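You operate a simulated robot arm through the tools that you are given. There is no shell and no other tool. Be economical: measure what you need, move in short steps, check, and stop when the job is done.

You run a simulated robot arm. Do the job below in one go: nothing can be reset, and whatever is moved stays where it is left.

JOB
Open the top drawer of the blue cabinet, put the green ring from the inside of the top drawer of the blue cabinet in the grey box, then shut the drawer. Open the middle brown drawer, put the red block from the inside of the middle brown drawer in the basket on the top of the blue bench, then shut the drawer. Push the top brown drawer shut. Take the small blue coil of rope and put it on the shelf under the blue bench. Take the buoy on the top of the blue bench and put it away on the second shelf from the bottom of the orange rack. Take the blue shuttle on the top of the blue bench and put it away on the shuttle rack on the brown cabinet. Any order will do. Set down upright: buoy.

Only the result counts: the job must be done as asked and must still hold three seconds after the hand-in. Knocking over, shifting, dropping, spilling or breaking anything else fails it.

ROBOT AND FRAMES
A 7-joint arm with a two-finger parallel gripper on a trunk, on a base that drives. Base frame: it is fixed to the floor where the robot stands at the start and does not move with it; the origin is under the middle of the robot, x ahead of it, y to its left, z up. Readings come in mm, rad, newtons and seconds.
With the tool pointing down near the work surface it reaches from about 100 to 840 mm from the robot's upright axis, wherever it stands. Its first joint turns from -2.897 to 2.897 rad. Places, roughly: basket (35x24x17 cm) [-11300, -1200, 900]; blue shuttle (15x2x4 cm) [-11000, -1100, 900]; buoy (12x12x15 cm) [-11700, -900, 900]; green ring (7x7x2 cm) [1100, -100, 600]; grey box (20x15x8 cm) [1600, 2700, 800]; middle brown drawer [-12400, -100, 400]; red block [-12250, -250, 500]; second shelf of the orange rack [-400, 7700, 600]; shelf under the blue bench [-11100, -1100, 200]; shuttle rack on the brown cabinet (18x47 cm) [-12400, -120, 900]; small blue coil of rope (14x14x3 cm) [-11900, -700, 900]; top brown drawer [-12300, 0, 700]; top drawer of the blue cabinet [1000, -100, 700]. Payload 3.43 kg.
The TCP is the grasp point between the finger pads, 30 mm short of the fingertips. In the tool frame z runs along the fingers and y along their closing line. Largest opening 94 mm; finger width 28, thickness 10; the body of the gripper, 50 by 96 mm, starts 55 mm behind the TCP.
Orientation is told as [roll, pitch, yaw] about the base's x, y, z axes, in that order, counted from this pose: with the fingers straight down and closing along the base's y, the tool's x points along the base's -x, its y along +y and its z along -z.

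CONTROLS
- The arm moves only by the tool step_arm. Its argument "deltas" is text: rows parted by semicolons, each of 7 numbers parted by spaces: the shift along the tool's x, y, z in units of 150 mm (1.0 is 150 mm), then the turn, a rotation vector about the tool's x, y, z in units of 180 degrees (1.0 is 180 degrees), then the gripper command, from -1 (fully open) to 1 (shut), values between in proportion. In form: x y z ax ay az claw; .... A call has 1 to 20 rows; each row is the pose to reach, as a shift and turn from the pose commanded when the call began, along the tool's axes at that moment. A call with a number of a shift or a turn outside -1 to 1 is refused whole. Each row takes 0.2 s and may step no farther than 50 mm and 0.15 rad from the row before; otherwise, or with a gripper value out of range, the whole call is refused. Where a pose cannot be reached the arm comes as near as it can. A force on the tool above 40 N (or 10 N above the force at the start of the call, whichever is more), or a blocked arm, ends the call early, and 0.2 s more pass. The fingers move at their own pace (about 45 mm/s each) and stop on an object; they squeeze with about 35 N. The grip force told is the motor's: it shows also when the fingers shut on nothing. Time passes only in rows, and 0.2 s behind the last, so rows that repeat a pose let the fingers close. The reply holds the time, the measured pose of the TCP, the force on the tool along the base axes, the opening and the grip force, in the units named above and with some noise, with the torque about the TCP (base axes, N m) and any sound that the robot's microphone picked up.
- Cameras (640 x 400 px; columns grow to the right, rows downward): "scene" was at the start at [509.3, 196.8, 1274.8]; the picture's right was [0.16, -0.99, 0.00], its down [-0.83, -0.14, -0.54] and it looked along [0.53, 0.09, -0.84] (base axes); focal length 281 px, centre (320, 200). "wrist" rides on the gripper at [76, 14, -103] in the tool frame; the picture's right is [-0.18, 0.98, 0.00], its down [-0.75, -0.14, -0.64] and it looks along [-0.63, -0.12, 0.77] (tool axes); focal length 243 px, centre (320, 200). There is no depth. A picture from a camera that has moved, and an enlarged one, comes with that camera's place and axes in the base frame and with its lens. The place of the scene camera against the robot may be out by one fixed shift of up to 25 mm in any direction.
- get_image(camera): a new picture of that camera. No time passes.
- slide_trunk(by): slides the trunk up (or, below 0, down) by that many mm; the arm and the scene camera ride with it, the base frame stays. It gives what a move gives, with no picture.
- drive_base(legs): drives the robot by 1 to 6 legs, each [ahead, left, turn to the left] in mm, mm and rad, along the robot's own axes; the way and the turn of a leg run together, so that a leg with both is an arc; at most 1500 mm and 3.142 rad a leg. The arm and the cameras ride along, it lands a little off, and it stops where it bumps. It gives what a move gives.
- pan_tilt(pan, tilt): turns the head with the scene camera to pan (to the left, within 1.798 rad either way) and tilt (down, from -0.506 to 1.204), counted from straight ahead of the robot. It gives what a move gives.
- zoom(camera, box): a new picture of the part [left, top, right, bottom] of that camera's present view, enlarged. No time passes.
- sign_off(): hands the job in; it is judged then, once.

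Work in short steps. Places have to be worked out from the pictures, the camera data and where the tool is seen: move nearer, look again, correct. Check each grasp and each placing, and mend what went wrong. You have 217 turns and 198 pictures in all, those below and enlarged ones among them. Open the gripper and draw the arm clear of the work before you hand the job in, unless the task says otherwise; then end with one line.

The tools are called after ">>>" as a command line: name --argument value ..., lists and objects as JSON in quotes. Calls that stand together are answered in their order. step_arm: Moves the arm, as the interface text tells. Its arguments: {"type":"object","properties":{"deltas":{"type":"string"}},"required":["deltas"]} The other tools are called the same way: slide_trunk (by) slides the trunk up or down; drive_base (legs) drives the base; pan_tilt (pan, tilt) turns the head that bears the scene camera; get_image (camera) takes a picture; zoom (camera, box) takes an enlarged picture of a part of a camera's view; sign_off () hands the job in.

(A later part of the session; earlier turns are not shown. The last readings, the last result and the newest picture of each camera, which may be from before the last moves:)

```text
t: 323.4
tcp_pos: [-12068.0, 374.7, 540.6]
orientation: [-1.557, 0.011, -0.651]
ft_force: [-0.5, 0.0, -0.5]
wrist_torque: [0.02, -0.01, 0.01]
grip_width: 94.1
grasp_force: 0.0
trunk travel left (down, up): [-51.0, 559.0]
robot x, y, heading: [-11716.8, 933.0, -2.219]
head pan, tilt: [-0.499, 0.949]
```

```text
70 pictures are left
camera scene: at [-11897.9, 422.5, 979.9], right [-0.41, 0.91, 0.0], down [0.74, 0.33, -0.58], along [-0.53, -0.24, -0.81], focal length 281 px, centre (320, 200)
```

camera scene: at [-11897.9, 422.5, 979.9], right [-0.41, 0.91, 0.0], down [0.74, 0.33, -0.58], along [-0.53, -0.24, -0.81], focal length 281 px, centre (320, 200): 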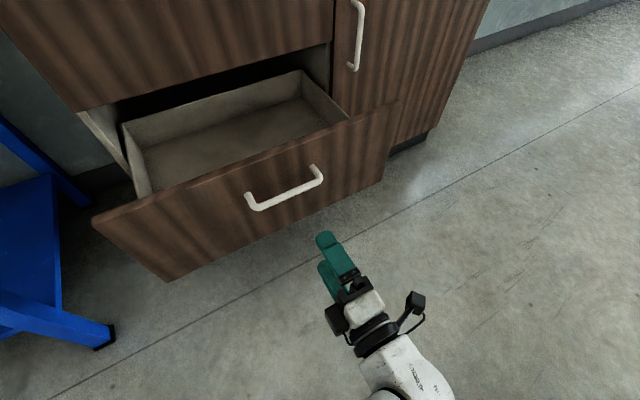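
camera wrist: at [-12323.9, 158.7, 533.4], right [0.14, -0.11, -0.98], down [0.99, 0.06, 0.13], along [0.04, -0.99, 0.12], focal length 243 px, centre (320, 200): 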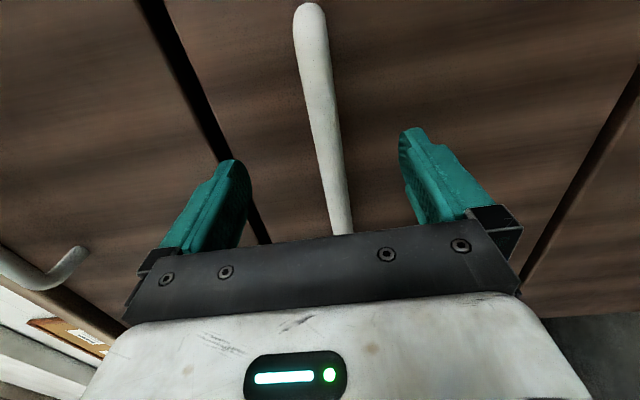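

I raise the trunk 400 mm and turn the tool back to pointing down, then look into the drawer from above.

>>> slide_trunk --by 400

>>> step_arm --deltas "0 0 .02 -.0257 .0257 .0257 -1;0 0 .04 -.0513 .0513 .0513 -1;0 0 .06 -.077 .077 .077 -1;0 0 .08 -.1026 .1026 .1026 -1;0 0 .1 -.1283 .1283 .1283 -1;0 0 .1 -.154 .154 .154 -1;0 0 .1 -.1796 .1796 .1796 -1;0 0 .1 -.2053 .2053 .2053 -1;0 0 .1 -.2309 .2309 .2309 -1;0 0 .1 -.2566 .2566 .2566 -1;0 0 .1 -.2823 .2823 .2823 -1;0 0 .1 -.3079 .3079 .3079 -1;0 0 .1 -.3336 .3336 .3336 -1;0 0 .1 -.3592 .3592 .3592 -1;0 0 .1 -.3849 .3849 .3849 -1;0 0 .1 -.3849 .3849 .3849 -1"

>>> get_image --camera "scene"

```text
t: 327.2
tcp_pos: [-12068.1, 374.3, 940.1]
orientation: [-1.558, 0.013, -0.65]
ft_force: [-0.2, 0.1, -0.1]
wrist_torque: [0.01, 0.0, 0.03]
grip_width: 94.1
grasp_force: 0.0
trunk travel left (down, up): [-451.0, 159.0]
robot x, y, heading: [-11713.2, 930.6, -2.221]
head pan, tilt: [-0.499, 0.949]
```

```text
t: 330.6
tcp_pos: [-12076.8, 362.3, 941.2]
orientation: [-0.007, 0.017, -2.224]
ft_force: [0.2, -0.2, -0.7]
wrist_torque: [0.01, -0.01, 0.02]
grip_width: 94.0
grasp_force: 0.0
trunk travel left (down, up): [-451.0, 159.0]
robot x, y, heading: [-11717.3, 927.5, -2.217]
head pan, tilt: [-0.499, 0.949]
```

```text
69 pictures are left
camera scene: at [-11898.0, 422.3, 1379.8], right [-0.41, 0.91, 0.0], down [0.74, 0.33, -0.58], along [-0.53, -0.24, -0.81], focal length 281 px, centre (320, 200)
```

scene: 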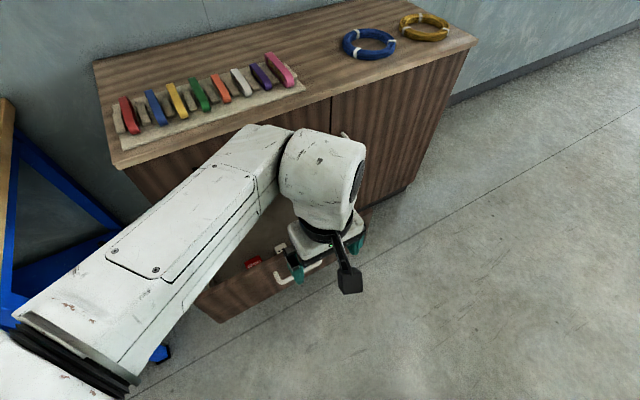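

The red block lies just behind the front panel at a≈-9721, b≈-7320. I go around to the right of the drawer: slide right, turn left ~1.19 rad, then move in sideways.

>>> drive_base --legs '[[0, -399, 0], [0, 0, 1.191], [275, -690, 0]]'

>>> get_image --camera "wrist"

```text
t: 339.7
tcp_pos: [-12056.0, 36.4, 940.6]
orientation: [-0.013, 0.016, -1.0]
ft_force: [-0.5, 0.3, -0.4]
wrist_torque: [0.02, 0.0, -0.01]
grip_width: 94.1
grasp_force: 0.0
trunk travel left (down, up): [-451.0, 159.0]
robot x, y, heading: [-12467.6, 568.4, -0.995]
head pan, tilt: [-0.499, 0.949]
```

```text
68 pictures are left
camera wrist: at [-12083.3, 107.7, 1043.0], right [0.93, 0.38, -0.01], down [0.3, -0.71, 0.63], along [0.23, -0.59, -0.77], focal length 243 px, centre (320, 200)
```

wrist: 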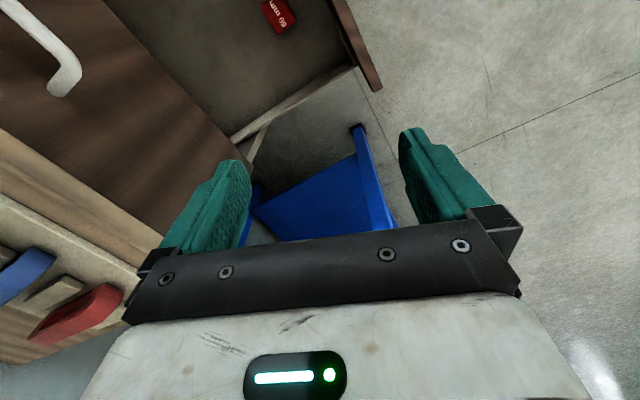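

Two views agree: block at (-12155,55,482). I move the TCP above it and descend 150 mm for a closer look.

>>> step_arm --deltas ".15 -.15 0 0 0 0 -1;.3 -.3 0 0 0 0 -1;.467 -.48 .1 0 0 0 -1;.467 -.48 .4 0 0 0 -1;.467 -.48 .7 0 0 0 -1;.467 -.48 1 0 0 0 -1;.467 -.48 1 0 0 0 -1"

>>> get_image --camera "wrist"

```text
t: 341.3
tcp_pos: [-12154.6, 58.1, 791.4]
orientation: [-0.012, 0.015, -0.998]
ft_force: [-0.2, -0.3, 0.5]
wrist_torque: [0.0, 0.03, -0.04]
grip_width: 94.0
grasp_force: 0.0
trunk travel left (down, up): [-451.0, 159.0]
robot x, y, heading: [-12472.8, 563.9, -0.997]
head pan, tilt: [-0.499, 0.949]
```

```text
67 pictures are left
camera wrist: at [-12181.7, 128.5, 894.7], right [0.93, 0.38, -0.01], down [0.3, -0.71, 0.63], along [0.23, -0.59, -0.77], focal length 243 px, centre (320, 200)
```

wrist: 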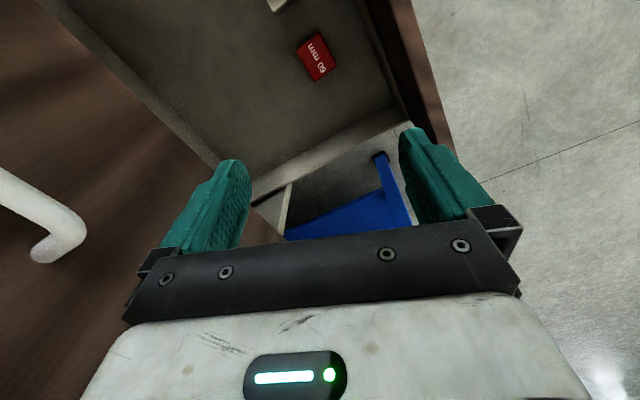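

The block ("60 mm") is ~60×43 mm, long side along the drawer front, top around z≈420. I align the fingers across its short side, and descend 90 mm.

>>> step_arm --deltas ".01 -.04 .1 0 0 -.04 -.5;.018 -.079 .25 0 0 -.08 -.5;.018 -.079 .4 0 0 -.118 -.5;.018 -.079 .6 0 0 -.118 -.5;.018 -.079 .6 0 0 -.118 -.5"

>>> step_arm --deltas "0 0 .05 -.02 0 0 -.5;0 0 .1 -.04 0 0 -.5;0 0 .15 -.054 0 0 -.5;0 0 .4 -.054 0 0 -.5;0 0 .6 -.054 0 0 -.5;0 0 .6 -.054 0 0 -.5"

>>> get_image --camera "wrist"

>>> get_image --camera "scene"

```text
t: 342.5
tcp_pos: [-12167.3, 53.8, 699.0]
orientation: [-0.006, 0.017, -0.627]
ft_force: [0.4, 0.6, 0.7]
wrist_torque: [0.02, 0.0, 0.0]
grip_width: 70.6
grasp_force: 0.1
trunk travel left (down, up): [-451.0, 159.0]
robot x, y, heading: [-12470.0, 566.5, -0.993]
head pan, tilt: [-0.499, 0.949]
```

```text
t: 343.9
tcp_pos: [-12171.9, 55.3, 611.9]
orientation: [0.165, 0.016, -0.628]
ft_force: [0.2, -0.3, -0.4]
wrist_torque: [-0.01, 0.0, 0.01]
grip_width: 70.6
grasp_force: 0.0
trunk travel left (down, up): [-451.0, 159.0]
robot x, y, heading: [-12473.9, 569.0, -0.997]
head pan, tilt: [-0.499, 0.949]
```

```text
66 pictures are left
camera wrist: at [-12232.9, 95.4, 716.5], right [0.72, 0.68, 0.16], down [0.48, -0.65, 0.6], along [0.5, -0.36, -0.79], focal length 243 px, centre (320, 200)
```

wrist: 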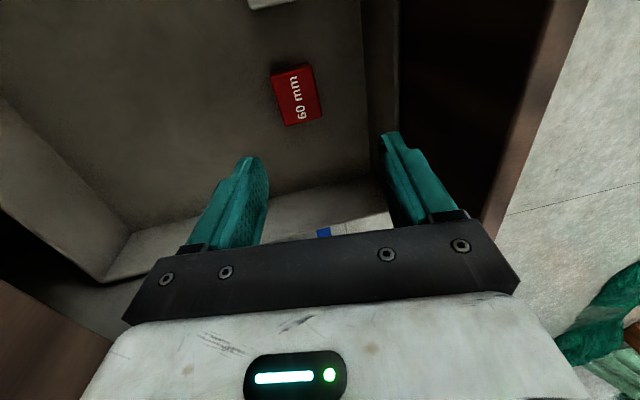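

```text
65 pictures are left
camera scene: at [-12061.9, 220.3, 1379.9], right [-1.0, -0.07, 0.0], down [-0.06, 0.81, -0.58], along [0.04, -0.58, -0.81], focal length 281 px, centre (320, 200)
```

scene: 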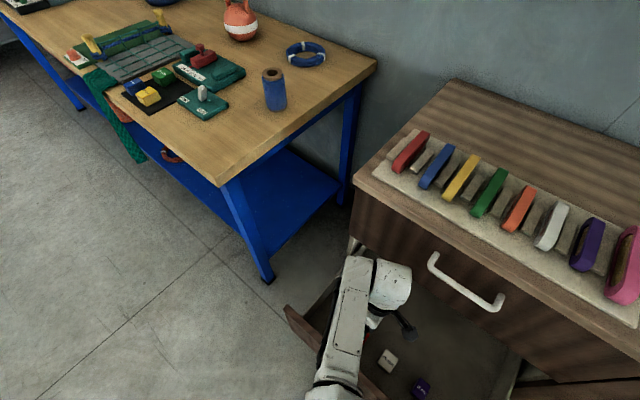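

Triangulated again: block centre ≈(-12165,50), top ≈395. I descend 150 mm along the corrected line.

>>> step_arm --deltas "-.02 -.045 .25 0 0 0 -.5;-.03 -.09 .5 0 0 0 -.5;-.045 -.135 .75 0 0 0 -.5;-.06 -.18 1 0 0 0 -.5;-.06 -.18 1 0 0 0 -.5"

>>> get_image --camera "wrist"

```text
t: 345.1
tcp_pos: [-12167.2, 49.8, 459.9]
orientation: [0.165, 0.017, -0.628]
ft_force: [-0.3, -0.5, -0.3]
wrist_torque: [0.0, 0.0, 0.0]
grip_width: 70.3
grasp_force: 0.0
trunk travel left (down, up): [-451.0, 159.0]
robot x, y, heading: [-12468.0, 568.6, -0.996]
head pan, tilt: [-0.499, 0.949]
```

```text
64 pictures are left
camera wrist: at [-12229.0, 89.7, 564.3], right [0.72, 0.67, 0.16], down [0.48, -0.65, 0.6], along [0.5, -0.36, -0.79], focal length 243 px, centre (320, 200)
```

wrist: 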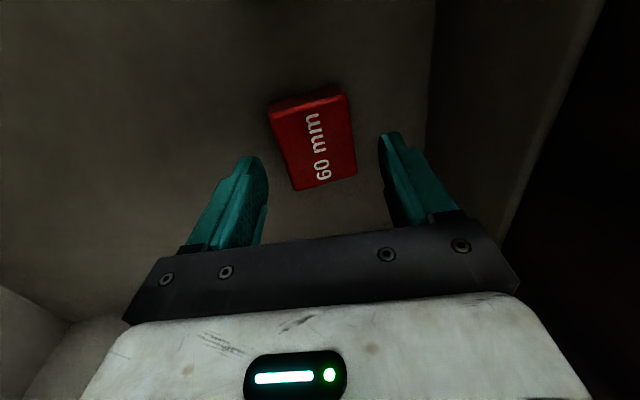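

Well aligned between the fingers. I lower the last ~50 mm slowly and close.

>>> step_arm --deltas "-.01 -.015 .1 0 0 0 -.5;-.015 -.03 .2 0 0 0 -.5;-.02 -.045 .28 0 0 0 -.5;-.02 -.06 .34 0 0 0 -.5;-.02 -.06 .34 0 0 0 0;-.02 -.06 .34 0 0 0 .5;-.02 -.06 .34 0 0 0 1;-.02 -.06 .34 0 0 0 1;-.02 -.06 .34 0 0 0 1"

>>> get_image --camera "wrist"

```text
t: 345.9
tcp_pos: [-12166.0, 47.7, 424.8]
orientation: [0.16, 0.02, -0.627]
ft_force: [-5.9, 4.1, 28.4]
wrist_torque: [-0.9, 0.58, -0.27]
grip_width: 68.0
grasp_force: 0.1
trunk travel left (down, up): [-451.0, 159.0]
robot x, y, heading: [-12468.1, 569.0, -1.0]
head pan, tilt: [-0.499, 0.949]
stopped in row 3: the force on the tool passed its limit at 64 N (the readings are from after the stop); the commanded pose is now the measured one
```

```text
63 pictures are left
camera wrist: at [-12227.5, 87.7, 529.3], right [0.72, 0.68, 0.15], down [0.48, -0.65, 0.59], along [0.5, -0.36, -0.79], focal length 243 px, centre (320, 200)
```

wrist: 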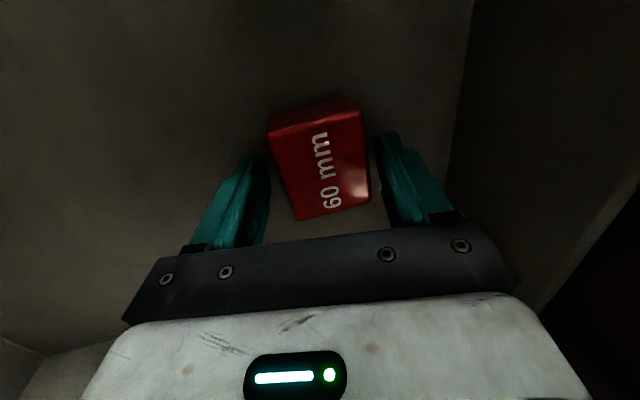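

Finger reached the floor; the block is centred. Closing now.

>>> step_arm --deltas "0 0 -.01 0 0 0 0;0 0 -.01 0 0 0 .5;0 0 -.01 0 0 0 1;0 0 -.01 0 0 0 1;0 0 -.01 0 0 0 1;0 0 -.05 0 0 0 1;0 0 -.12 0 0 0 1;0 0 -.2 0 0 0 1;0 0 -.2 0 0 0 1"

>>> get_image --camera "wrist"

```text
t: 347.9
tcp_pos: [-12168.6, 43.1, 452.9]
orientation: [0.162, 0.022, -0.626]
ft_force: [-0.2, -1.2, -1.3]
wrist_torque: [-0.02, 0.0, 0.01]
grip_width: 49.4
grasp_force: 34.5
trunk travel left (down, up): [-451.0, 159.0]
robot x, y, heading: [-12467.6, 566.2, -0.997]
head pan, tilt: [-0.499, 0.949]
```

```text
62 pictures are left
camera wrist: at [-12228.8, 83.8, 557.4], right [0.72, 0.68, 0.15], down [0.48, -0.65, 0.59], along [0.5, -0.35, -0.79], focal length 243 px, centre (320, 200)
```

wrist: 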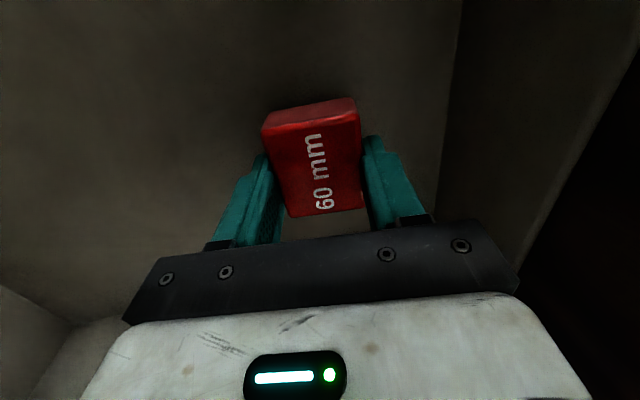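

Held at 49.4 mm. I lift straight up 290 mm.

>>> step_arm --deltas "0 .03 -.15 0 0 0 1;.003 .06 -.35 0 0 0 1;.008 .1 -.6 0 0 0 1;.012 .14 -.82 0 0 0 1;.016 .164 -.986 0 0 0 1;.016 .164 -.986 0 0 0 1"

>>> step_arm --deltas "0 .03 -.15 0 0 0 1;.003 .06 -.35 0 0 0 1;.008 .1 -.6 0 0 0 1;.012 .14 -.82 0 0 0 1;.016 .164 -.986 0 0 0 1;.016 .164 -.986 0 0 0 1"

>>> slide_trunk --by 155

>>> get_image --camera "wrist"

```text
t: 349.3
tcp_pos: [-12169.5, 44.1, 601.9]
orientation: [0.163, 0.023, -0.626]
ft_force: [-0.2, -0.7, -1.3]
wrist_torque: [0.02, -0.05, -0.01]
grip_width: 49.1
grasp_force: 35.1
trunk travel left (down, up): [-451.0, 159.0]
robot x, y, heading: [-12467.6, 566.3, -0.997]
head pan, tilt: [-0.499, 0.949]
```

```text
t: 350.7
tcp_pos: [-12166.5, 43.8, 752.1]
orientation: [0.162, 0.022, -0.628]
ft_force: [-0.2, 0.6, -1.2]
wrist_torque: [-0.01, 0.0, -0.01]
grip_width: 49.2
grasp_force: 34.5
trunk travel left (down, up): [-451.0, 159.0]
robot x, y, heading: [-12470.6, 568.4, -0.999]
head pan, tilt: [-0.499, 0.949]
```

```text
t: 352.5
tcp_pos: [-12165.1, 44.1, 908.2]
orientation: [0.163, 0.023, -0.626]
ft_force: [0.2, -0.6, -0.4]
wrist_torque: [-0.01, -0.01, -0.03]
grip_width: 49.2
grasp_force: 34.9
trunk travel left (down, up): [-606.0, 4.0]
robot x, y, heading: [-12474.4, 569.3, -0.994]
head pan, tilt: [-0.499, 0.949]
```

```text
61 pictures are left
camera wrist: at [-12226.7, 84.3, 1012.0], right [0.72, 0.68, 0.15], down [0.48, -0.65, 0.59], along [0.5, -0.35, -0.79], focal length 243 px, centre (320, 200)
```

wrist: 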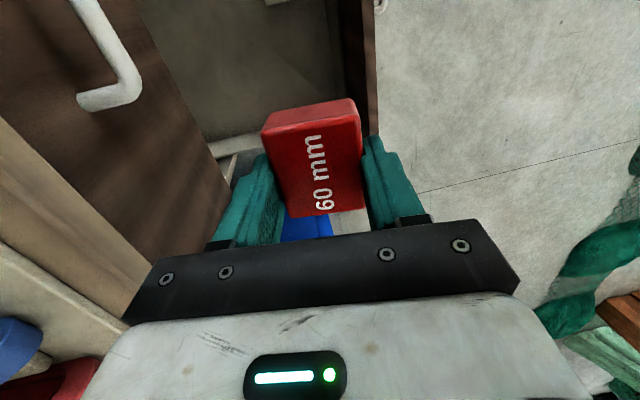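

Block is out of the drawer. I un-lean and raise the arm, then drive: back from the cabinet, turn to face the bench, and slide along to the basket.

>>> step_arm --deltas "0 .03 -.15 0 0 0 1;.003 .06 -.35 .02 0 0 1;.008 .1 -.6 .04 0 0 1;.012 .14 -.82 .052 0 0 1;.016 .164 -.986 .052 0 0 1;.016 .164 -.986 .052 0 0 1"

>>> drive_base --legs '[[-170, 470, 0], [0, 0, -1.224], [0, 1020, 0], [0, 1000, 0]]'

>>> pan_tilt --pan -0.2 --tilt 0.7

>>> get_image --camera "scene"

```text
t: 353.9
tcp_pos: [-12161.3, 39.1, 1052.5]
orientation: [-0.003, 0.023, -0.627]
ft_force: [-0.7, -0.4, -1.3]
wrist_torque: [-0.02, -0.04, -0.01]
grip_width: 49.0
grasp_force: 35.1
out of reach, approached as far as the arm can: row 5, 6
trunk travel left (down, up): [-606.0, 4.0]
robot x, y, heading: [-12470.7, 567.7, -0.995]
head pan, tilt: [-0.499, 0.949]
```

```text
t: 369.4
tcp_pos: [-10824.8, -619.6, 1051.9]
orientation: [-0.002, 0.022, -1.771]
ft_force: [-0.6, 0.3, -0.9]
wrist_torque: [0.01, 0.02, 0.02]
grip_width: 49.2
grasp_force: 35.1
trunk travel left (down, up): [-606.0, 4.0]
robot x, y, heading: [-10468.4, -119.9, -2.139]
head pan, tilt: [-0.499, 0.949]
```

```text
t: 370.2
tcp_pos: [-10822.4, -619.2, 1051.7]
orientation: [-0.002, 0.023, -1.771]
ft_force: [0.2, 0.2, -1.1]
wrist_torque: [-0.03, -0.01, 0.02]
grip_width: 49.5
grasp_force: 35.3
trunk travel left (down, up): [-606.0, 4.0]
robot x, y, heading: [-10472.4, -119.3, -2.143]
head pan, tilt: [-0.201, 0.7]
```

```text
60 pictures are left
camera scene: at [-10606.1, -667.4, 1554.6], right [-0.72, 0.7, 0.0], down [0.45, 0.46, -0.76], along [-0.53, -0.55, -0.64], focal length 281 px, centre (320, 200)
```

scene: 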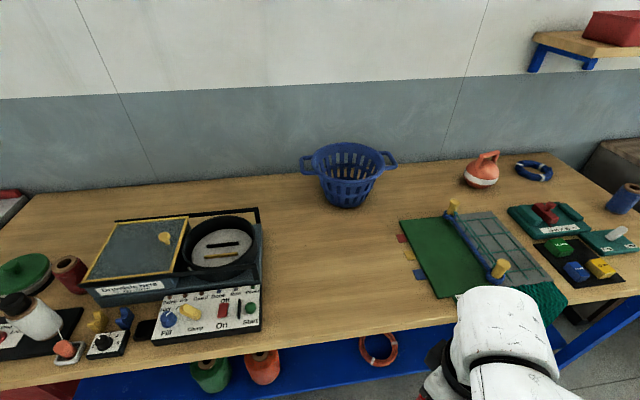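

Basket centre ≈(-11262,-1202). I square up, shift slightly left, and drive in to ~300 mm from the bench.

>>> drive_base --legs '[[0, 0, -0.076], [0, 47, 0], [555, 0, 0]]'

>>> step_arm --deltas "0 0 -.1 0 0 0 1;0 0 -.2 0 0 0 1;0 0 -.33 0 0 0 1;0 0 -.33 0 0 0 1"

>>> get_image --camera "scene"

```text
t: 374.3
tcp_pos: [-11163.6, -1054.5, 1051.3]
orientation: [-0.003, 0.025, -1.853]
ft_force: [0.3, 0.6, -1.2]
wrist_torque: [-0.01, 0.02, -0.01]
grip_width: 49.3
grasp_force: 34.5
trunk travel left (down, up): [-606.0, 4.0]
robot x, y, heading: [-10765.8, -586.0, -2.226]
head pan, tilt: [-0.201, 0.7]
```

```text
t: 375.3
tcp_pos: [-11180.7, -1071.2, 1088.6]
orientation: [-0.002, 0.02, -1.853]
ft_force: [0.4, -0.7, -2.1]
wrist_torque: [0.0, 0.0, 0.02]
grip_width: 49.2
grasp_force: 35.1
out of reach, approached as far as the arm can: row 1, 2, 3, 4
trunk travel left (down, up): [-606.0, 4.0]
robot x, y, heading: [-10775.6, -583.7, -2.224]
head pan, tilt: [-0.201, 0.7]
```

```text
59 pictures are left
camera scene: at [-10948.4, -1120.6, 1554.7], right [-0.66, 0.75, 0.0], down [0.49, 0.42, -0.76], along [-0.58, -0.5, -0.64], focal length 281 px, centre (320, 200)
```

scene: 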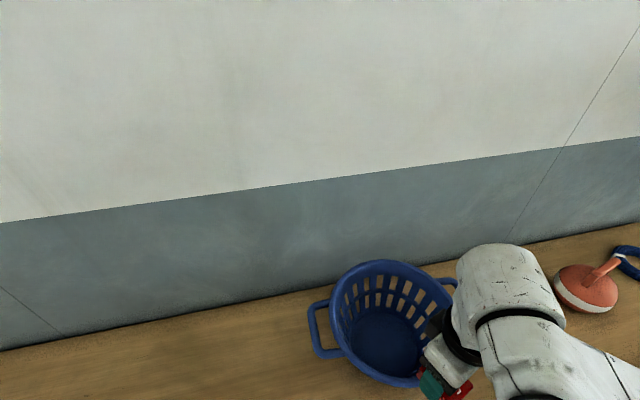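

The block hangs just in front of the basket; I need ~144 mm more ahead. I extend half way first, checking height.

>>> step_arm --deltas "-.15 -.05 0 0 0 0 1;-.3 -.08 0 0 0 0 1;-.45 -.11 0 0 0 0 1;-.45 -.11 0 0 0 0 1"

```text
t: 376.3
tcp_pos: [-11217.1, -1132.3, 1088.1]
orientation: [0.001, 0.023, -1.851]
ft_force: [-0.2, 0.0, -1.3]
wrist_torque: [0.02, 0.01, -0.02]
grip_width: 49.3
grasp_force: 34.8
trunk travel left (down, up): [-606.0, 4.0]
robot x, y, heading: [-10767.9, -586.8, -2.223]
head pan, tilt: [-0.201, 0.7]
```

Height holds at 1088. I complete the extension over the basket centre and look.

>>> step_arm --deltas "-.15 -.04 0 0 0 0 1;-.3 -.07 0 0 0 0 1;-.44 -.1 0 0 0 0 1;-.44 -.1 0 0 0 0 1"

>>> get_image --camera "wrist"

>>> get_image --camera "scene"

```text
t: 377.3
tcp_pos: [-11248.9, -1191.4, 1085.3]
orientation: [0.001, 0.023, -1.854]
ft_force: [-1.1, 0.0, -0.6]
wrist_torque: [0.03, -0.01, 0.01]
grip_width: 49.1
grasp_force: 34.6
trunk travel left (down, up): [-606.0, 4.0]
robot x, y, heading: [-10768.7, -586.6, -2.225]
head pan, tilt: [-0.201, 0.7]
```

```text
58 pictures are left
camera wrist: at [-11213.9, -1125.8, 1189.9], right [0.89, -0.45, -0.01], down [-0.35, -0.7, 0.62], along [-0.28, -0.56, -0.78], focal length 243 px, centre (320, 200)
```

wrist: 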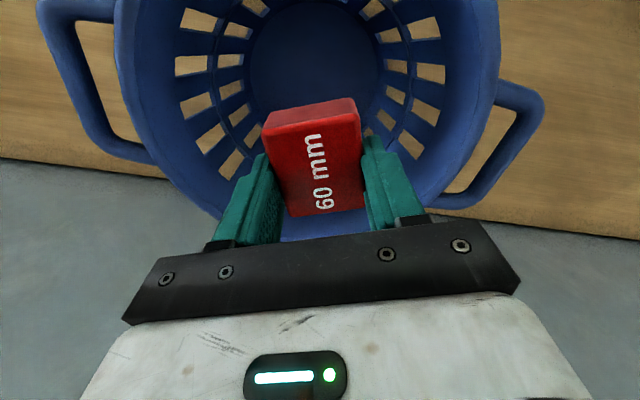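

```text
57 pictures are left
camera scene: at [-10948.5, -1120.7, 1554.6], right [-0.66, 0.75, 0.0], down [0.49, 0.42, -0.76], along [-0.58, -0.5, -0.64], focal length 281 px, centre (320, 200)
```

scene: 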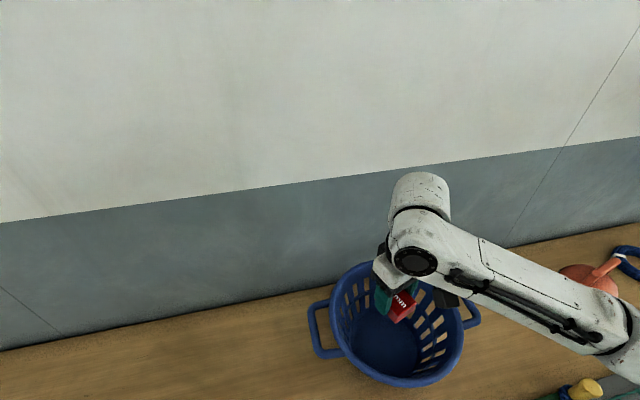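

The TCP is ~25 mm past the basket centre. I pull back 25 mm and lower 120 mm into it.

>>> step_arm --deltas ".09 0 0 0 0 0 1;.17 0 .05 0 0 0 1;.17 0 .25 0 0 0 1;.17 0 .45 0 0 0 1;.17 0 .65 0 0 0 1;.17 0 .8 0 0 0 1;.17 0 .8 0 0 0 1"

>>> get_image --camera "wrist"

```text
t: 378.9
tcp_pos: [-11238.2, -1164.7, 964.5]
orientation: [-0.002, 0.023, -1.851]
ft_force: [-0.3, -0.6, -1.3]
wrist_torque: [0.02, -0.03, 0.0]
grip_width: 48.9
grasp_force: 34.7
trunk travel left (down, up): [-606.0, 4.0]
robot x, y, heading: [-10764.5, -587.3, -2.221]
head pan, tilt: [-0.201, 0.7]
```

```text
56 pictures are left
camera wrist: at [-11203.5, -1099.2, 1067.8], right [0.89, -0.45, -0.01], down [-0.35, -0.7, 0.62], along [-0.29, -0.56, -0.78], focal length 243 px, centre (320, 200)
```

wrist: 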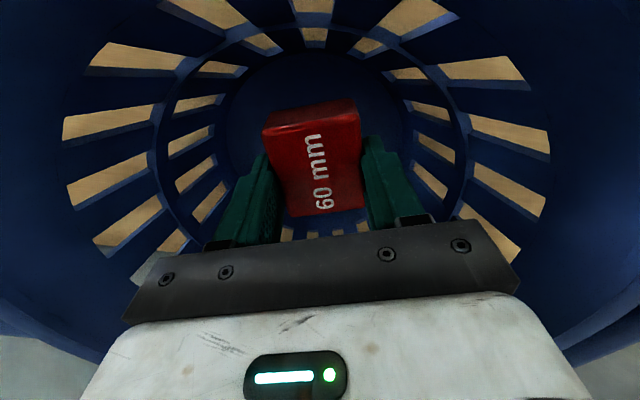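

Centred in the basket. I lower 40 mm more, release, and rise.

>>> step_arm --deltas "0 0 .13 0 0 0 1;0 0 .27 0 0 0 1;0 0 .27 0 0 0 .3;0 0 .27 0 0 0 -.4;0 0 .27 0 0 0 -.4;0 0 .27 0 0 0 -.4;0 0 .1 0 0 0 -.4;0 0 -.2 0 0 0 -.4;0 0 -.5 0 0 0 -.4;0 0 -.8 0 0 0 -.4;0 0 -.8 0 0 0 -.4"

>>> get_image --camera "wrist"

```text
t: 381.3
tcp_pos: [-11243.5, -1168.4, 1084.4]
orientation: [-0.003, 0.021, -1.852]
ft_force: [0.1, -1.0, 0.2]
wrist_torque: [0.02, 0.01, -0.02]
grip_width: 65.9
grasp_force: 0.0
trunk travel left (down, up): [-606.0, 4.0]
robot x, y, heading: [-10769.2, -585.5, -2.229]
head pan, tilt: [-0.201, 0.7]
```

```text
55 pictures are left
camera wrist: at [-11208.5, -1101.9, 1187.3], right [0.89, -0.45, -0.01], down [-0.35, -0.7, 0.62], along [-0.28, -0.56, -0.78], focal length 243 px, centre (320, 200)
```

wrist: 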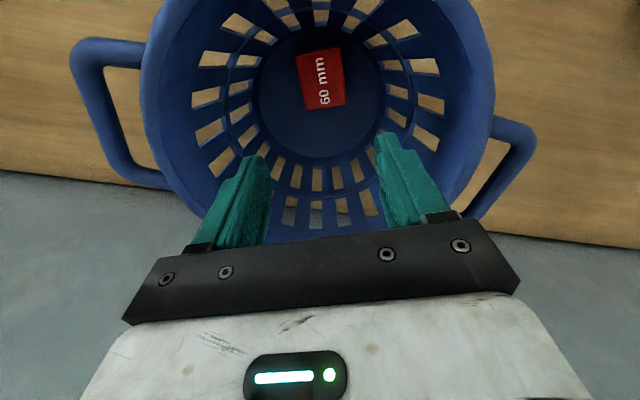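

The red block is in the basket. Now I go back to shut the middle drawer: back out, slide right to the drawer, and lower the trunk.

>>> drive_base --legs '[[-680, 0, 0.01], [0, -1500, 0], [0, -110, 0]]'

>>> slide_trunk --by -380

>>> step_arm --deltas "0 0 0 0 0 .045 1;0 0 0 0 0 .09 1;0 0 0 0 0 .118 1;0 0 0 0 -.045 .118 1;0 0 0 0 -.045 .118 1"

```text
t: 392.7
tcp_pos: [-12097.4, 271.2, 1083.3]
orientation: [-0.001, 0.021, -1.815]
ft_force: [0.1, 0.9, 0.6]
wrist_torque: [0.03, 0.04, -0.02]
grip_width: 65.8
grasp_force: 0.1
trunk travel left (down, up): [-606.0, 4.0]
robot x, y, heading: [-11641.8, 871.5, -2.189]
head pan, tilt: [-0.201, 0.7]
```

```text
t: 396.3
tcp_pos: [-12097.9, 271.6, 702.8]
orientation: [-0.002, 0.022, -1.814]
ft_force: [-0.3, 0.2, 0.0]
wrist_torque: [0.02, -0.01, 0.0]
grip_width: 66.0
grasp_force: 0.2
trunk travel left (down, up): [-226.0, 384.0]
robot x, y, heading: [-11646.2, 869.0, -2.188]
head pan, tilt: [-0.201, 0.7]
```

```text
t: 397.5
tcp_pos: [-12096.2, 270.6, 703.1]
orientation: [0.018, -0.119, -2.188]
ft_force: [0.9, -0.2, -0.2]
wrist_torque: [0.01, -0.04, -0.01]
grip_width: 0.1
grasp_force: 33.2
trunk travel left (down, up): [-226.0, 384.0]
robot x, y, heading: [-11642.0, 867.3, -2.183]
head pan, tilt: [-0.201, 0.7]
```

Now I tilt the tool ~60° forward (fingertips leading), square up the heading, and lower to panel height.

>>> step_arm --deltas "0 0 0 0 -.045 0 1;0 0 0 0 -.09 0 1;0 0 0 0 -.135 0 1;0 0 0 0 -.18 0 1;0 0 0 0 -.225 0 1;0 0 0 0 -.27 0 1;0 0 0 0 -.29 0 1;0 0 0 0 -.29 0 1"

>>> drive_base --legs '[[0, 0, -0.036]]'

>>> slide_trunk --by -88

>>> get_image --camera "wrist"

```text
t: 399.3
tcp_pos: [-12097.3, 270.2, 702.7]
orientation: [0.031, -1.029, -2.21]
ft_force: [-0.2, 0.1, 0.4]
wrist_torque: [0.01, -0.03, 0.0]
grip_width: 0.2
grasp_force: 33.5
trunk travel left (down, up): [-226.0, 384.0]
robot x, y, heading: [-11643.3, 871.5, -2.19]
head pan, tilt: [-0.201, 0.7]
```

```text
t: 400.1
tcp_pos: [-12118.7, 287.6, 703.7]
orientation: [0.032, -1.028, -2.249]
ft_force: [-0.8, 0.3, 0.2]
wrist_torque: [-0.02, -0.01, -0.02]
grip_width: 0.0
grasp_force: 33.3
trunk travel left (down, up): [-226.0, 384.0]
robot x, y, heading: [-11648.1, 872.2, -2.225]
head pan, tilt: [-0.201, 0.7]
```

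```text
t: 401.4
tcp_pos: [-12118.8, 289.0, 615.6]
orientation: [0.032, -1.027, -2.25]
ft_force: [0.0, 0.3, 0.7]
wrist_torque: [0.03, -0.01, 0.05]
grip_width: 0.0
grasp_force: 32.5
trunk travel left (down, up): [-138.0, 472.0]
robot x, y, heading: [-11646.5, 870.6, -2.226]
head pan, tilt: [-0.201, 0.7]
```

```text
54 pictures are left
camera wrist: at [-12030.2, 379.3, 602.8], right [0.72, -0.67, 0.17], down [-0.03, 0.22, 0.97], along [-0.69, -0.71, 0.14], focal length 243 px, centre (320, 200)
```

wrist: 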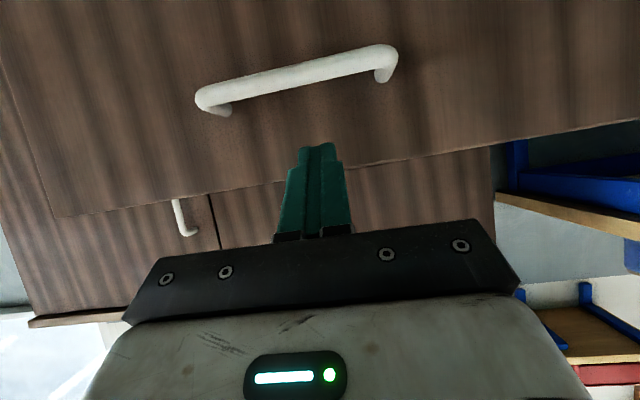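

The panel top is at z≈609 and the bar at 539. I lower 25 mm so the tip pushes between them, and drive forward.

>>> slide_trunk --by -27

>>> drive_base --legs '[[335, 0, 0]]'

>>> get_image --camera "scene"

```text
t: 402.1
tcp_pos: [-12120.0, 288.4, 588.8]
orientation: [0.032, -1.027, -2.25]
ft_force: [0.3, -0.3, -0.1]
wrist_torque: [0.0, 0.01, 0.0]
grip_width: 0.0
grasp_force: 33.6
trunk travel left (down, up): [-111.0, 499.0]
robot x, y, heading: [-11646.5, 872.5, -2.231]
head pan, tilt: [-0.201, 0.7]
```

```text
t: 404.2
tcp_pos: [-12321.4, 32.6, 588.1]
orientation: [0.031, -1.027, -2.257]
ft_force: [0.0, 1.0, -0.7]
wrist_torque: [0.01, 0.02, -0.01]
grip_width: 0.0
grasp_force: 32.8
trunk travel left (down, up): [-111.0, 499.0]
robot x, y, heading: [-11841.4, 609.7, -2.231]
head pan, tilt: [-0.201, 0.7]
```

```text
53 pictures are left
camera scene: at [-12027.6, 78.0, 1059.7], right [-0.65, 0.76, 0.0], down [0.49, 0.42, -0.76], along [-0.58, -0.5, -0.64], focal length 281 px, centre (320, 200)
```

scene: 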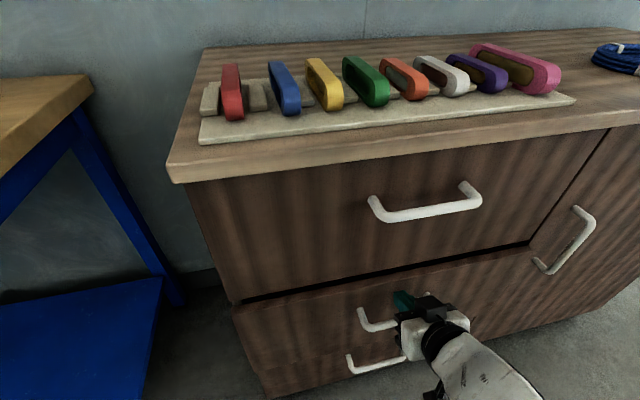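

Nearly shut, ~30 mm left. I push the rest gently.

>>> drive_base --legs '[[20, 0, 0], [25, 0, 0]]'

>>> get_image --camera "scene"

```text
t: 405.2
tcp_pos: [-12333.3, 18.7, 587.8]
orientation: [0.031, -1.025, -2.256]
ft_force: [0.2, 1.7, 0.7]
wrist_torque: [0.02, -0.01, -0.04]
grip_width: 0.2
grasp_force: 33.1
trunk travel left (down, up): [-111.0, 499.0]
robot x, y, heading: [-11853.4, 596.0, -2.232]
head pan, tilt: [-0.201, 0.7]
stopped in leg 1: the force on the tool passed its limit at 63 N (the readings are from after the stop); the commanded pose is now the measured one
```

```text
52 pictures are left
camera scene: at [-12039.8, 62.6, 1059.7], right [-0.65, 0.76, 0.0], down [0.49, 0.42, -0.76], along [-0.58, -0.5, -0.64], focal length 281 px, centre (320, 200)
```

scene: 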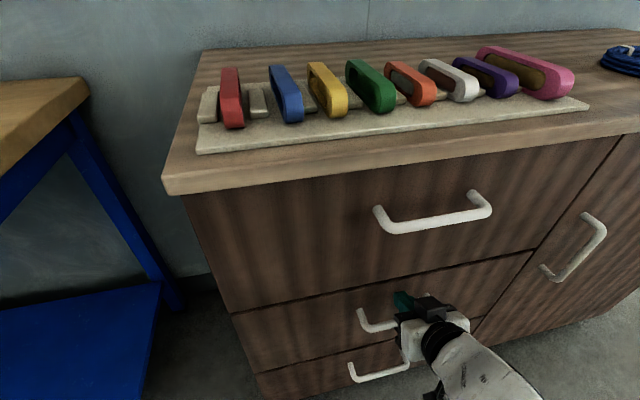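

Both brown drawers are shut and the shuttles intact. Next the coil: I back off, restore the tool to vertical, raise the trunk, and slide along the bench.

>>> drive_base --legs '[[-350, 0, 0.012]]'

>>> slide_trunk --by 400

>>> step_arm --deltas "0 0 0 0 .045 0 -1;0 0 0 0 .09 0 -1;0 0 0 0 .135 0 -1;0 0 0 0 .18 0 -1;0 0 0 0 .225 0 -1;0 0 0 0 .27 0 -1;0 0 0 0 .31 0 -1;0 0 0 0 .328 0 -1;0 0 0 0 .328 0 -1"

>>> step_arm --deltas "0 0 0 0 0 -.0455 -1;0 0 0 0 0 -.091 -1;0 0 0 0 0 -.1365 -1;0 0 0 0 0 -.182 -1;0 0 0 0 0 -.2275 -1;0 0 0 0 0 -.273 -1;0 0 0 0 0 -.3185 -1;0 0 0 0 0 -.364 -1;0 0 0 0 0 -.4095 -1;0 0 0 0 0 -.455 -1;0 0 0 0 0 -.5 -1;0 0 0 0 0 -.5 -1"

>>> drive_base --legs '[[0, 735, 0]]'

```text
t: 407.4
tcp_pos: [-12108.0, 282.2, 588.0]
orientation: [0.031, -1.024, -2.232]
ft_force: [0.8, 0.2, -0.8]
wrist_torque: [0.0, -0.01, -0.02]
grip_width: 0.3
grasp_force: 32.7
trunk travel left (down, up): [-111.0, 499.0]
robot x, y, heading: [-11644.4, 875.1, -2.207]
head pan, tilt: [-0.201, 0.7]
```

```text
t: 411.2
tcp_pos: [-12108.1, 281.6, 988.4]
orientation: [0.032, -1.026, -2.23]
ft_force: [0.3, 0.2, 0.3]
wrist_torque: [0.02, 0.01, -0.02]
grip_width: 0.0
grasp_force: 32.9
trunk travel left (down, up): [-511.0, 99.0]
robot x, y, heading: [-11648.7, 873.4, -2.203]
head pan, tilt: [-0.201, 0.7]
```

```text
t: 413.2
tcp_pos: [-12107.7, 283.0, 986.9]
orientation: [0.017, 0.006, -2.203]
ft_force: [0.4, 0.3, -0.1]
wrist_torque: [-0.04, 0.02, 0.04]
grip_width: 93.9
grasp_force: 0.0
trunk travel left (down, up): [-511.0, 99.0]
robot x, y, heading: [-11645.5, 870.0, -2.21]
head pan, tilt: [-0.201, 0.7]
```

```text
t: 415.9
tcp_pos: [-12108.9, 281.5, 988.3]
orientation: [0.004, -0.015, -0.629]
ft_force: [-0.1, 0.1, 0.1]
wrist_torque: [0.0, 0.02, -0.02]
grip_width: 94.2
grasp_force: 0.0
trunk travel left (down, up): [-511.0, 99.0]
robot x, y, heading: [-11644.9, 872.4, -2.203]
head pan, tilt: [-0.201, 0.7]
```

```text
t: 419.9
tcp_pos: [-11506.2, -158.0, 987.7]
orientation: [0.006, -0.016, -0.627]
ft_force: [0.4, 0.2, 0.0]
wrist_torque: [0.01, 0.03, 0.02]
grip_width: 94.0
grasp_force: 0.0
trunk travel left (down, up): [-511.0, 99.0]
robot x, y, heading: [-11045.7, 432.7, -2.202]
head pan, tilt: [-0.201, 0.7]
```

Aligned with the coil (a≈-9065). I raise 60 mm and drive in toward the bench.

>>> slide_trunk --by 60

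>>> drive_base --legs '[[635, 0, -0.017]]'

>>> get_image --camera "wrist"

>>> get_image --camera "scene"

```text
t: 420.9
tcp_pos: [-11506.3, -160.0, 1048.2]
orientation: [0.006, -0.017, -0.625]
ft_force: [0.2, 0.7, -0.1]
wrist_torque: [0.0, -0.02, 0.03]
grip_width: 94.1
grasp_force: 0.0
trunk travel left (down, up): [-571.0, 39.0]
robot x, y, heading: [-11048.0, 436.0, -2.202]
head pan, tilt: [-0.201, 0.7]
```

```text
t: 424.4
tcp_pos: [-11910.0, -659.9, 1046.9]
orientation: [0.006, -0.015, -0.656]
ft_force: [1.1, 0.2, 0.0]
wrist_torque: [0.0, 0.02, 0.0]
grip_width: 93.8
grasp_force: 0.1
trunk travel left (down, up): [-571.0, 39.0]
robot x, y, heading: [-11438.3, -78.9, -2.228]
head pan, tilt: [-0.201, 0.7]
```

```text
51 pictures are left
camera wrist: at [-11962.5, -602.0, 1148.9], right [0.75, 0.67, 0.01], down [0.5, -0.57, 0.65], along [0.44, -0.48, -0.76], focal length 243 px, centre (320, 200)
```

wrist: 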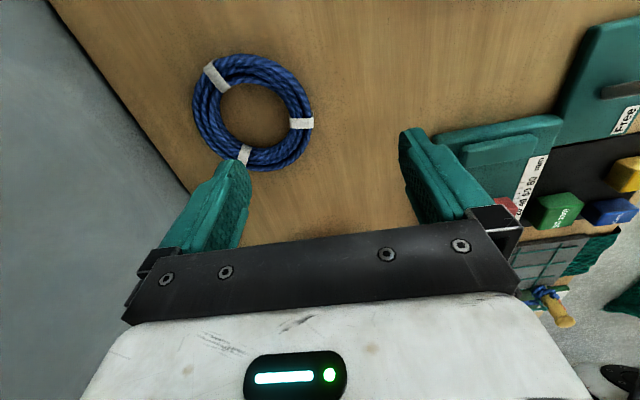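

```text
50 pictures are left
camera scene: at [-11615.4, -612.7, 1519.7], right [-0.65, 0.76, 0.0], down [0.49, 0.42, -0.76], along [-0.58, -0.5, -0.64], focal length 281 px, centre (320, 200)
```

scene: 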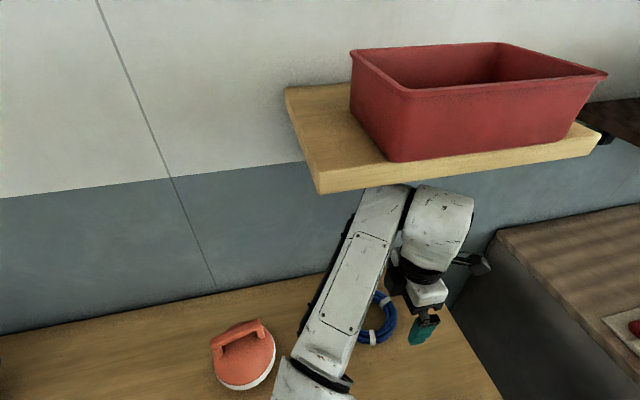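

The coil's near-side rope band is at about (-11915,-684); a wall shelf is overhead but descending moves away from it. I position with one finger inside the ring and descend most of the way.

>>> step_arm --deltas "-.03 -.07 .1 0 0 0 -.3;-.07 -.147 .3 0 0 0 -.3;-.07 -.147 .55 0 0 0 -.3;-.07 -.147 .75 0 0 0 -.3;-.07 -.147 .75 0 0 0 -.3"

>>> get_image --camera "wrist"

```text
t: 425.6
tcp_pos: [-11911.5, -682.5, 934.8]
orientation: [0.008, -0.017, -0.658]
ft_force: [0.1, -0.3, -0.3]
wrist_torque: [0.02, 0.01, -0.01]
grip_width: 61.0
grasp_force: 0.1
trunk travel left (down, up): [-571.0, 39.0]
robot x, y, heading: [-11432.1, -75.8, -2.227]
head pan, tilt: [-0.201, 0.7]
```

```text
49 pictures are left
camera wrist: at [-11965.4, -625.0, 1037.3], right [0.75, 0.67, 0.01], down [0.5, -0.57, 0.65], along [0.44, -0.48, -0.76], focal length 243 px, centre (320, 200)
```

wrist: 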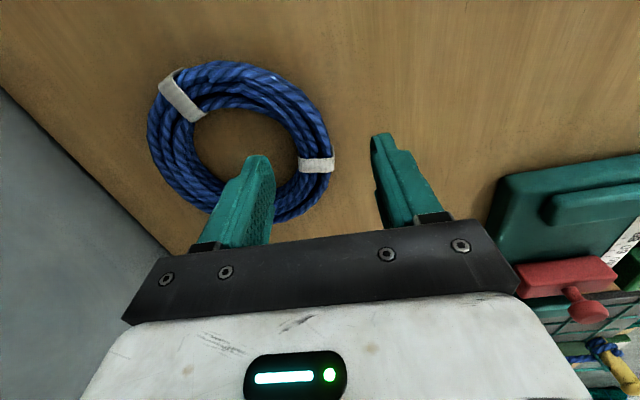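

The band will be between the fingers. I descend to the bench and close.

>>> step_arm --deltas "0 0 .1 0 0 0 -.3;0 0 .18 0 0 0 -.3;0 0 .24 0 0 0 -.3;0 0 .27 0 0 0 -.3;0 0 .27 0 0 0 .2;0 0 .27 0 0 0 .7;0 0 .27 0 0 0 1;0 0 .27 0 0 0 1;0 0 .27 0 0 0 1"

>>> get_image --camera "wrist"

```text
t: 427.6
tcp_pos: [-11911.0, -683.3, 896.4]
orientation: [0.007, -0.016, -0.657]
ft_force: [0.9, -0.5, 2.4]
wrist_torque: [-0.14, 0.1, -0.09]
grip_width: 24.2
grasp_force: 34.5
trunk travel left (down, up): [-571.0, 39.0]
robot x, y, heading: [-11435.3, -79.2, -2.231]
head pan, tilt: [-0.201, 0.7]
```

```text
48 pictures are left
camera wrist: at [-11963.5, -626.1, 997.3], right [0.75, 0.67, 0.01], down [0.5, -0.57, 0.65], along [0.44, -0.48, -0.76], focal length 243 px, centre (320, 200)
```

wrist: 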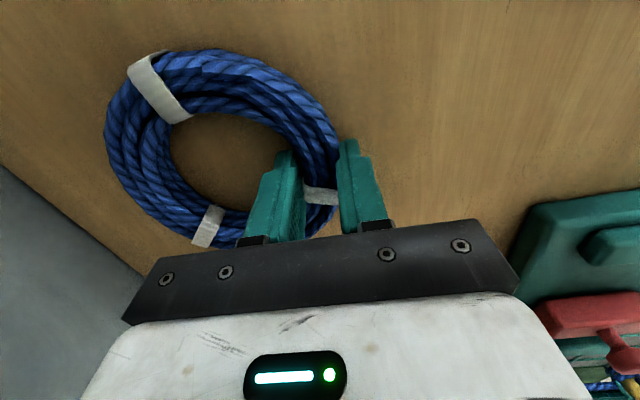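

Gripped the coil band (24 mm). I lift 90 mm and back away from the bench.

>>> step_arm --deltas "0 0 -.1 0 0 0 1;0 0 -.25 0 0 0 1;0 0 -.4 0 0 0 1;0 0 -.55 0 0 0 1;0 0 -.65 0 0 0 1;0 0 -.65 0 0 0 1"

>>> drive_base --legs '[[-750, 0, 0.012]]'

>>> pan_tilt --pan 0.4 --tilt 0.85

>>> get_image --camera "scene"

```text
t: 429.1
tcp_pos: [-11914.2, -684.0, 994.0]
orientation: [0.006, -0.015, -0.655]
ft_force: [-0.5, -0.2, -2.9]
wrist_torque: [0.1, -0.06, -0.03]
grip_width: 23.9
grasp_force: 35.0
trunk travel left (down, up): [-571.0, 39.0]
robot x, y, heading: [-11433.0, -76.5, -2.226]
head pan, tilt: [-0.201, 0.7]
```

```text
t: 433.1
tcp_pos: [-11456.6, -100.2, 992.8]
orientation: [0.006, -0.015, -0.645]
ft_force: [0.1, -0.9, -2.6]
wrist_torque: [0.11, -0.08, -0.02]
grip_width: 24.1
grasp_force: 35.1
trunk travel left (down, up): [-571.0, 39.0]
robot x, y, heading: [-10979.7, 509.3, -2.217]
head pan, tilt: [-0.201, 0.7]
```

```text
t: 434.1
tcp_pos: [-11457.6, -100.4, 992.4]
orientation: [0.006, -0.017, -0.645]
ft_force: [0.8, 0.1, -1.5]
wrist_torque: [0.1, -0.04, 0.04]
grip_width: 23.9
grasp_force: 35.2
trunk travel left (down, up): [-571.0, 39.0]
robot x, y, heading: [-10985.2, 509.0, -2.216]
head pan, tilt: [0.4, 0.85]
```

```text
47 pictures are left
camera scene: at [-11115.0, -45.6, 1507.4], right [-0.97, 0.24, 0.0], down [0.18, 0.73, -0.66], along [-0.16, -0.64, -0.75], focal length 281 px, centre (320, 200)
```

scene: 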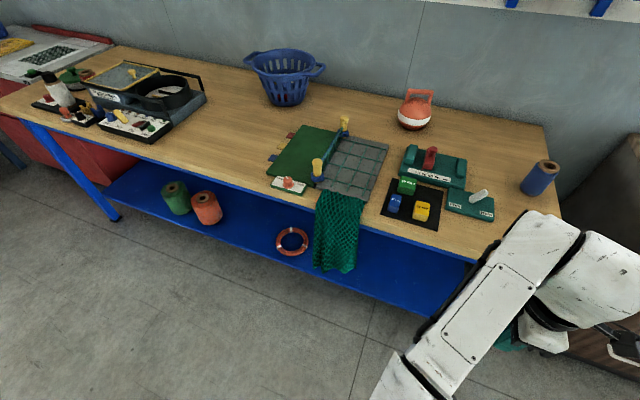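

There is a free stretch of lower shelf to the right of the hanging net (a≈-9040), shelf front edge b≈-7360. I lower the trunk and arm here in the open first.

>>> slide_trunk --by -400

>>> slide_trunk --by -150

>>> step_arm --deltas "0 0 .2 0 0 0 1;0 0 .4 0 0 0 1;0 0 .6 0 0 0 1;0 0 .8 0 0 0 1;0 0 .8 0 0 0 1"

>>> pan_tilt --pan 0.5 --tilt 0.6

>>> get_image --camera "scene"

```text
t: 437.9
tcp_pos: [-11456.2, -99.6, 592.0]
orientation: [0.004, -0.014, -0.643]
ft_force: [-0.4, -0.2, -1.9]
wrist_torque: [0.13, -0.07, 0.01]
grip_width: 23.6
grasp_force: 34.9
trunk travel left (down, up): [-171.0, 439.0]
robot x, y, heading: [-10982.9, 508.5, -2.214]
head pan, tilt: [0.4, 0.85]
```

```text
t: 439.6
tcp_pos: [-11457.6, -100.9, 443.3]
orientation: [0.004, -0.015, -0.643]
ft_force: [0.0, 0.2, -2.9]
wrist_torque: [0.11, -0.11, 0.02]
grip_width: 23.5
grasp_force: 35.0
trunk travel left (down, up): [-21.0, 589.0]
robot x, y, heading: [-10985.0, 509.4, -2.219]
head pan, tilt: [0.4, 0.85]
```

```text
t: 440.9
tcp_pos: [-11452.8, -101.0, 322.6]
orientation: [0.005, -0.018, -0.644]
ft_force: [-0.2, 0.2, -2.0]
wrist_torque: [0.09, -0.07, 0.0]
grip_width: 23.5
grasp_force: 34.7
trunk travel left (down, up): [-21.0, 589.0]
robot x, y, heading: [-10984.0, 511.3, -2.219]
head pan, tilt: [0.4, 0.85]
```

```text
t: 441.6
tcp_pos: [-11452.5, -100.6, 322.5]
orientation: [0.005, -0.015, -0.645]
ft_force: [-0.1, -0.4, -2.3]
wrist_torque: [0.06, -0.09, 0.0]
grip_width: 23.5
grasp_force: 35.2
trunk travel left (down, up): [-21.0, 589.0]
robot x, y, heading: [-10983.9, 509.2, -2.216]
head pan, tilt: [0.499, 0.6]
```

```text
46 pictures are left
camera scene: at [-11108.8, -57.0, 978.2], right [-0.99, 0.15, 0.0], down [0.08, 0.56, -0.82], along [-0.12, -0.82, -0.57], focal length 281 px, centre (320, 200)
```

scene: 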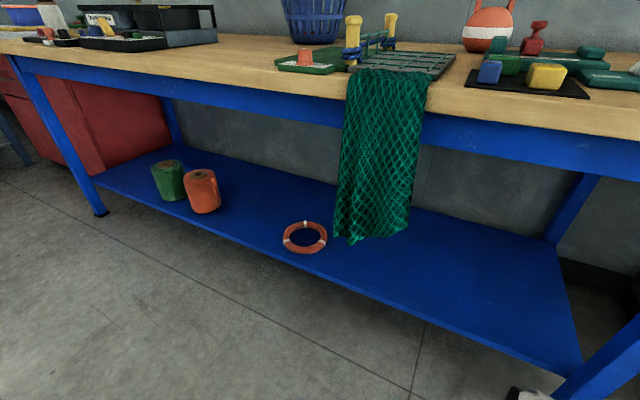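

The right part of the lower shelf is free. I shift 40 mm left and drive in 390 mm so the coil is above the shelf.

>>> drive_base --legs '[[0, 40, 0], [392, 0, 0]]'

>>> get_image --camera "wrist"

>>> get_image --camera "scene"

```text
t: 444.6
tcp_pos: [-11653.7, -445.7, 321.3]
orientation: [0.005, -0.015, -0.637]
ft_force: [-0.6, -0.6, -2.2]
wrist_torque: [0.11, -0.07, -0.02]
grip_width: 23.5
grasp_force: 35.0
trunk travel left (down, up): [-21.0, 589.0]
robot x, y, heading: [-11187.1, 172.0, -2.21]
head pan, tilt: [0.499, 0.6]
```

```text
45 pictures are left
camera wrist: at [-11708.2, -389.4, 422.9], right [0.73, 0.68, 0.01], down [0.51, -0.56, 0.65], along [0.45, -0.47, -0.76], focal length 243 px, centre (320, 200)
```

wrist: 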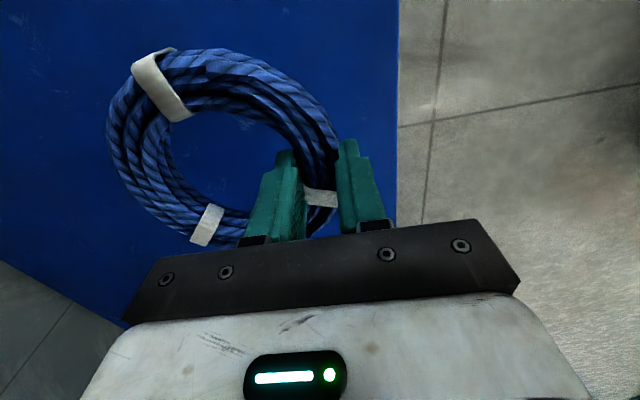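

```text
44 pictures are left
camera scene: at [-11309.7, -399.7, 978.2], right [-0.99, 0.14, 0.0], down [0.08, 0.56, -0.82], along [-0.11, -0.82, -0.57], focal length 281 px, centre (320, 200)
```

scene: 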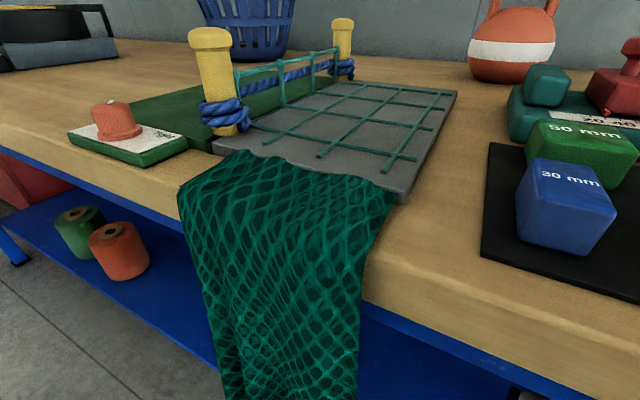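

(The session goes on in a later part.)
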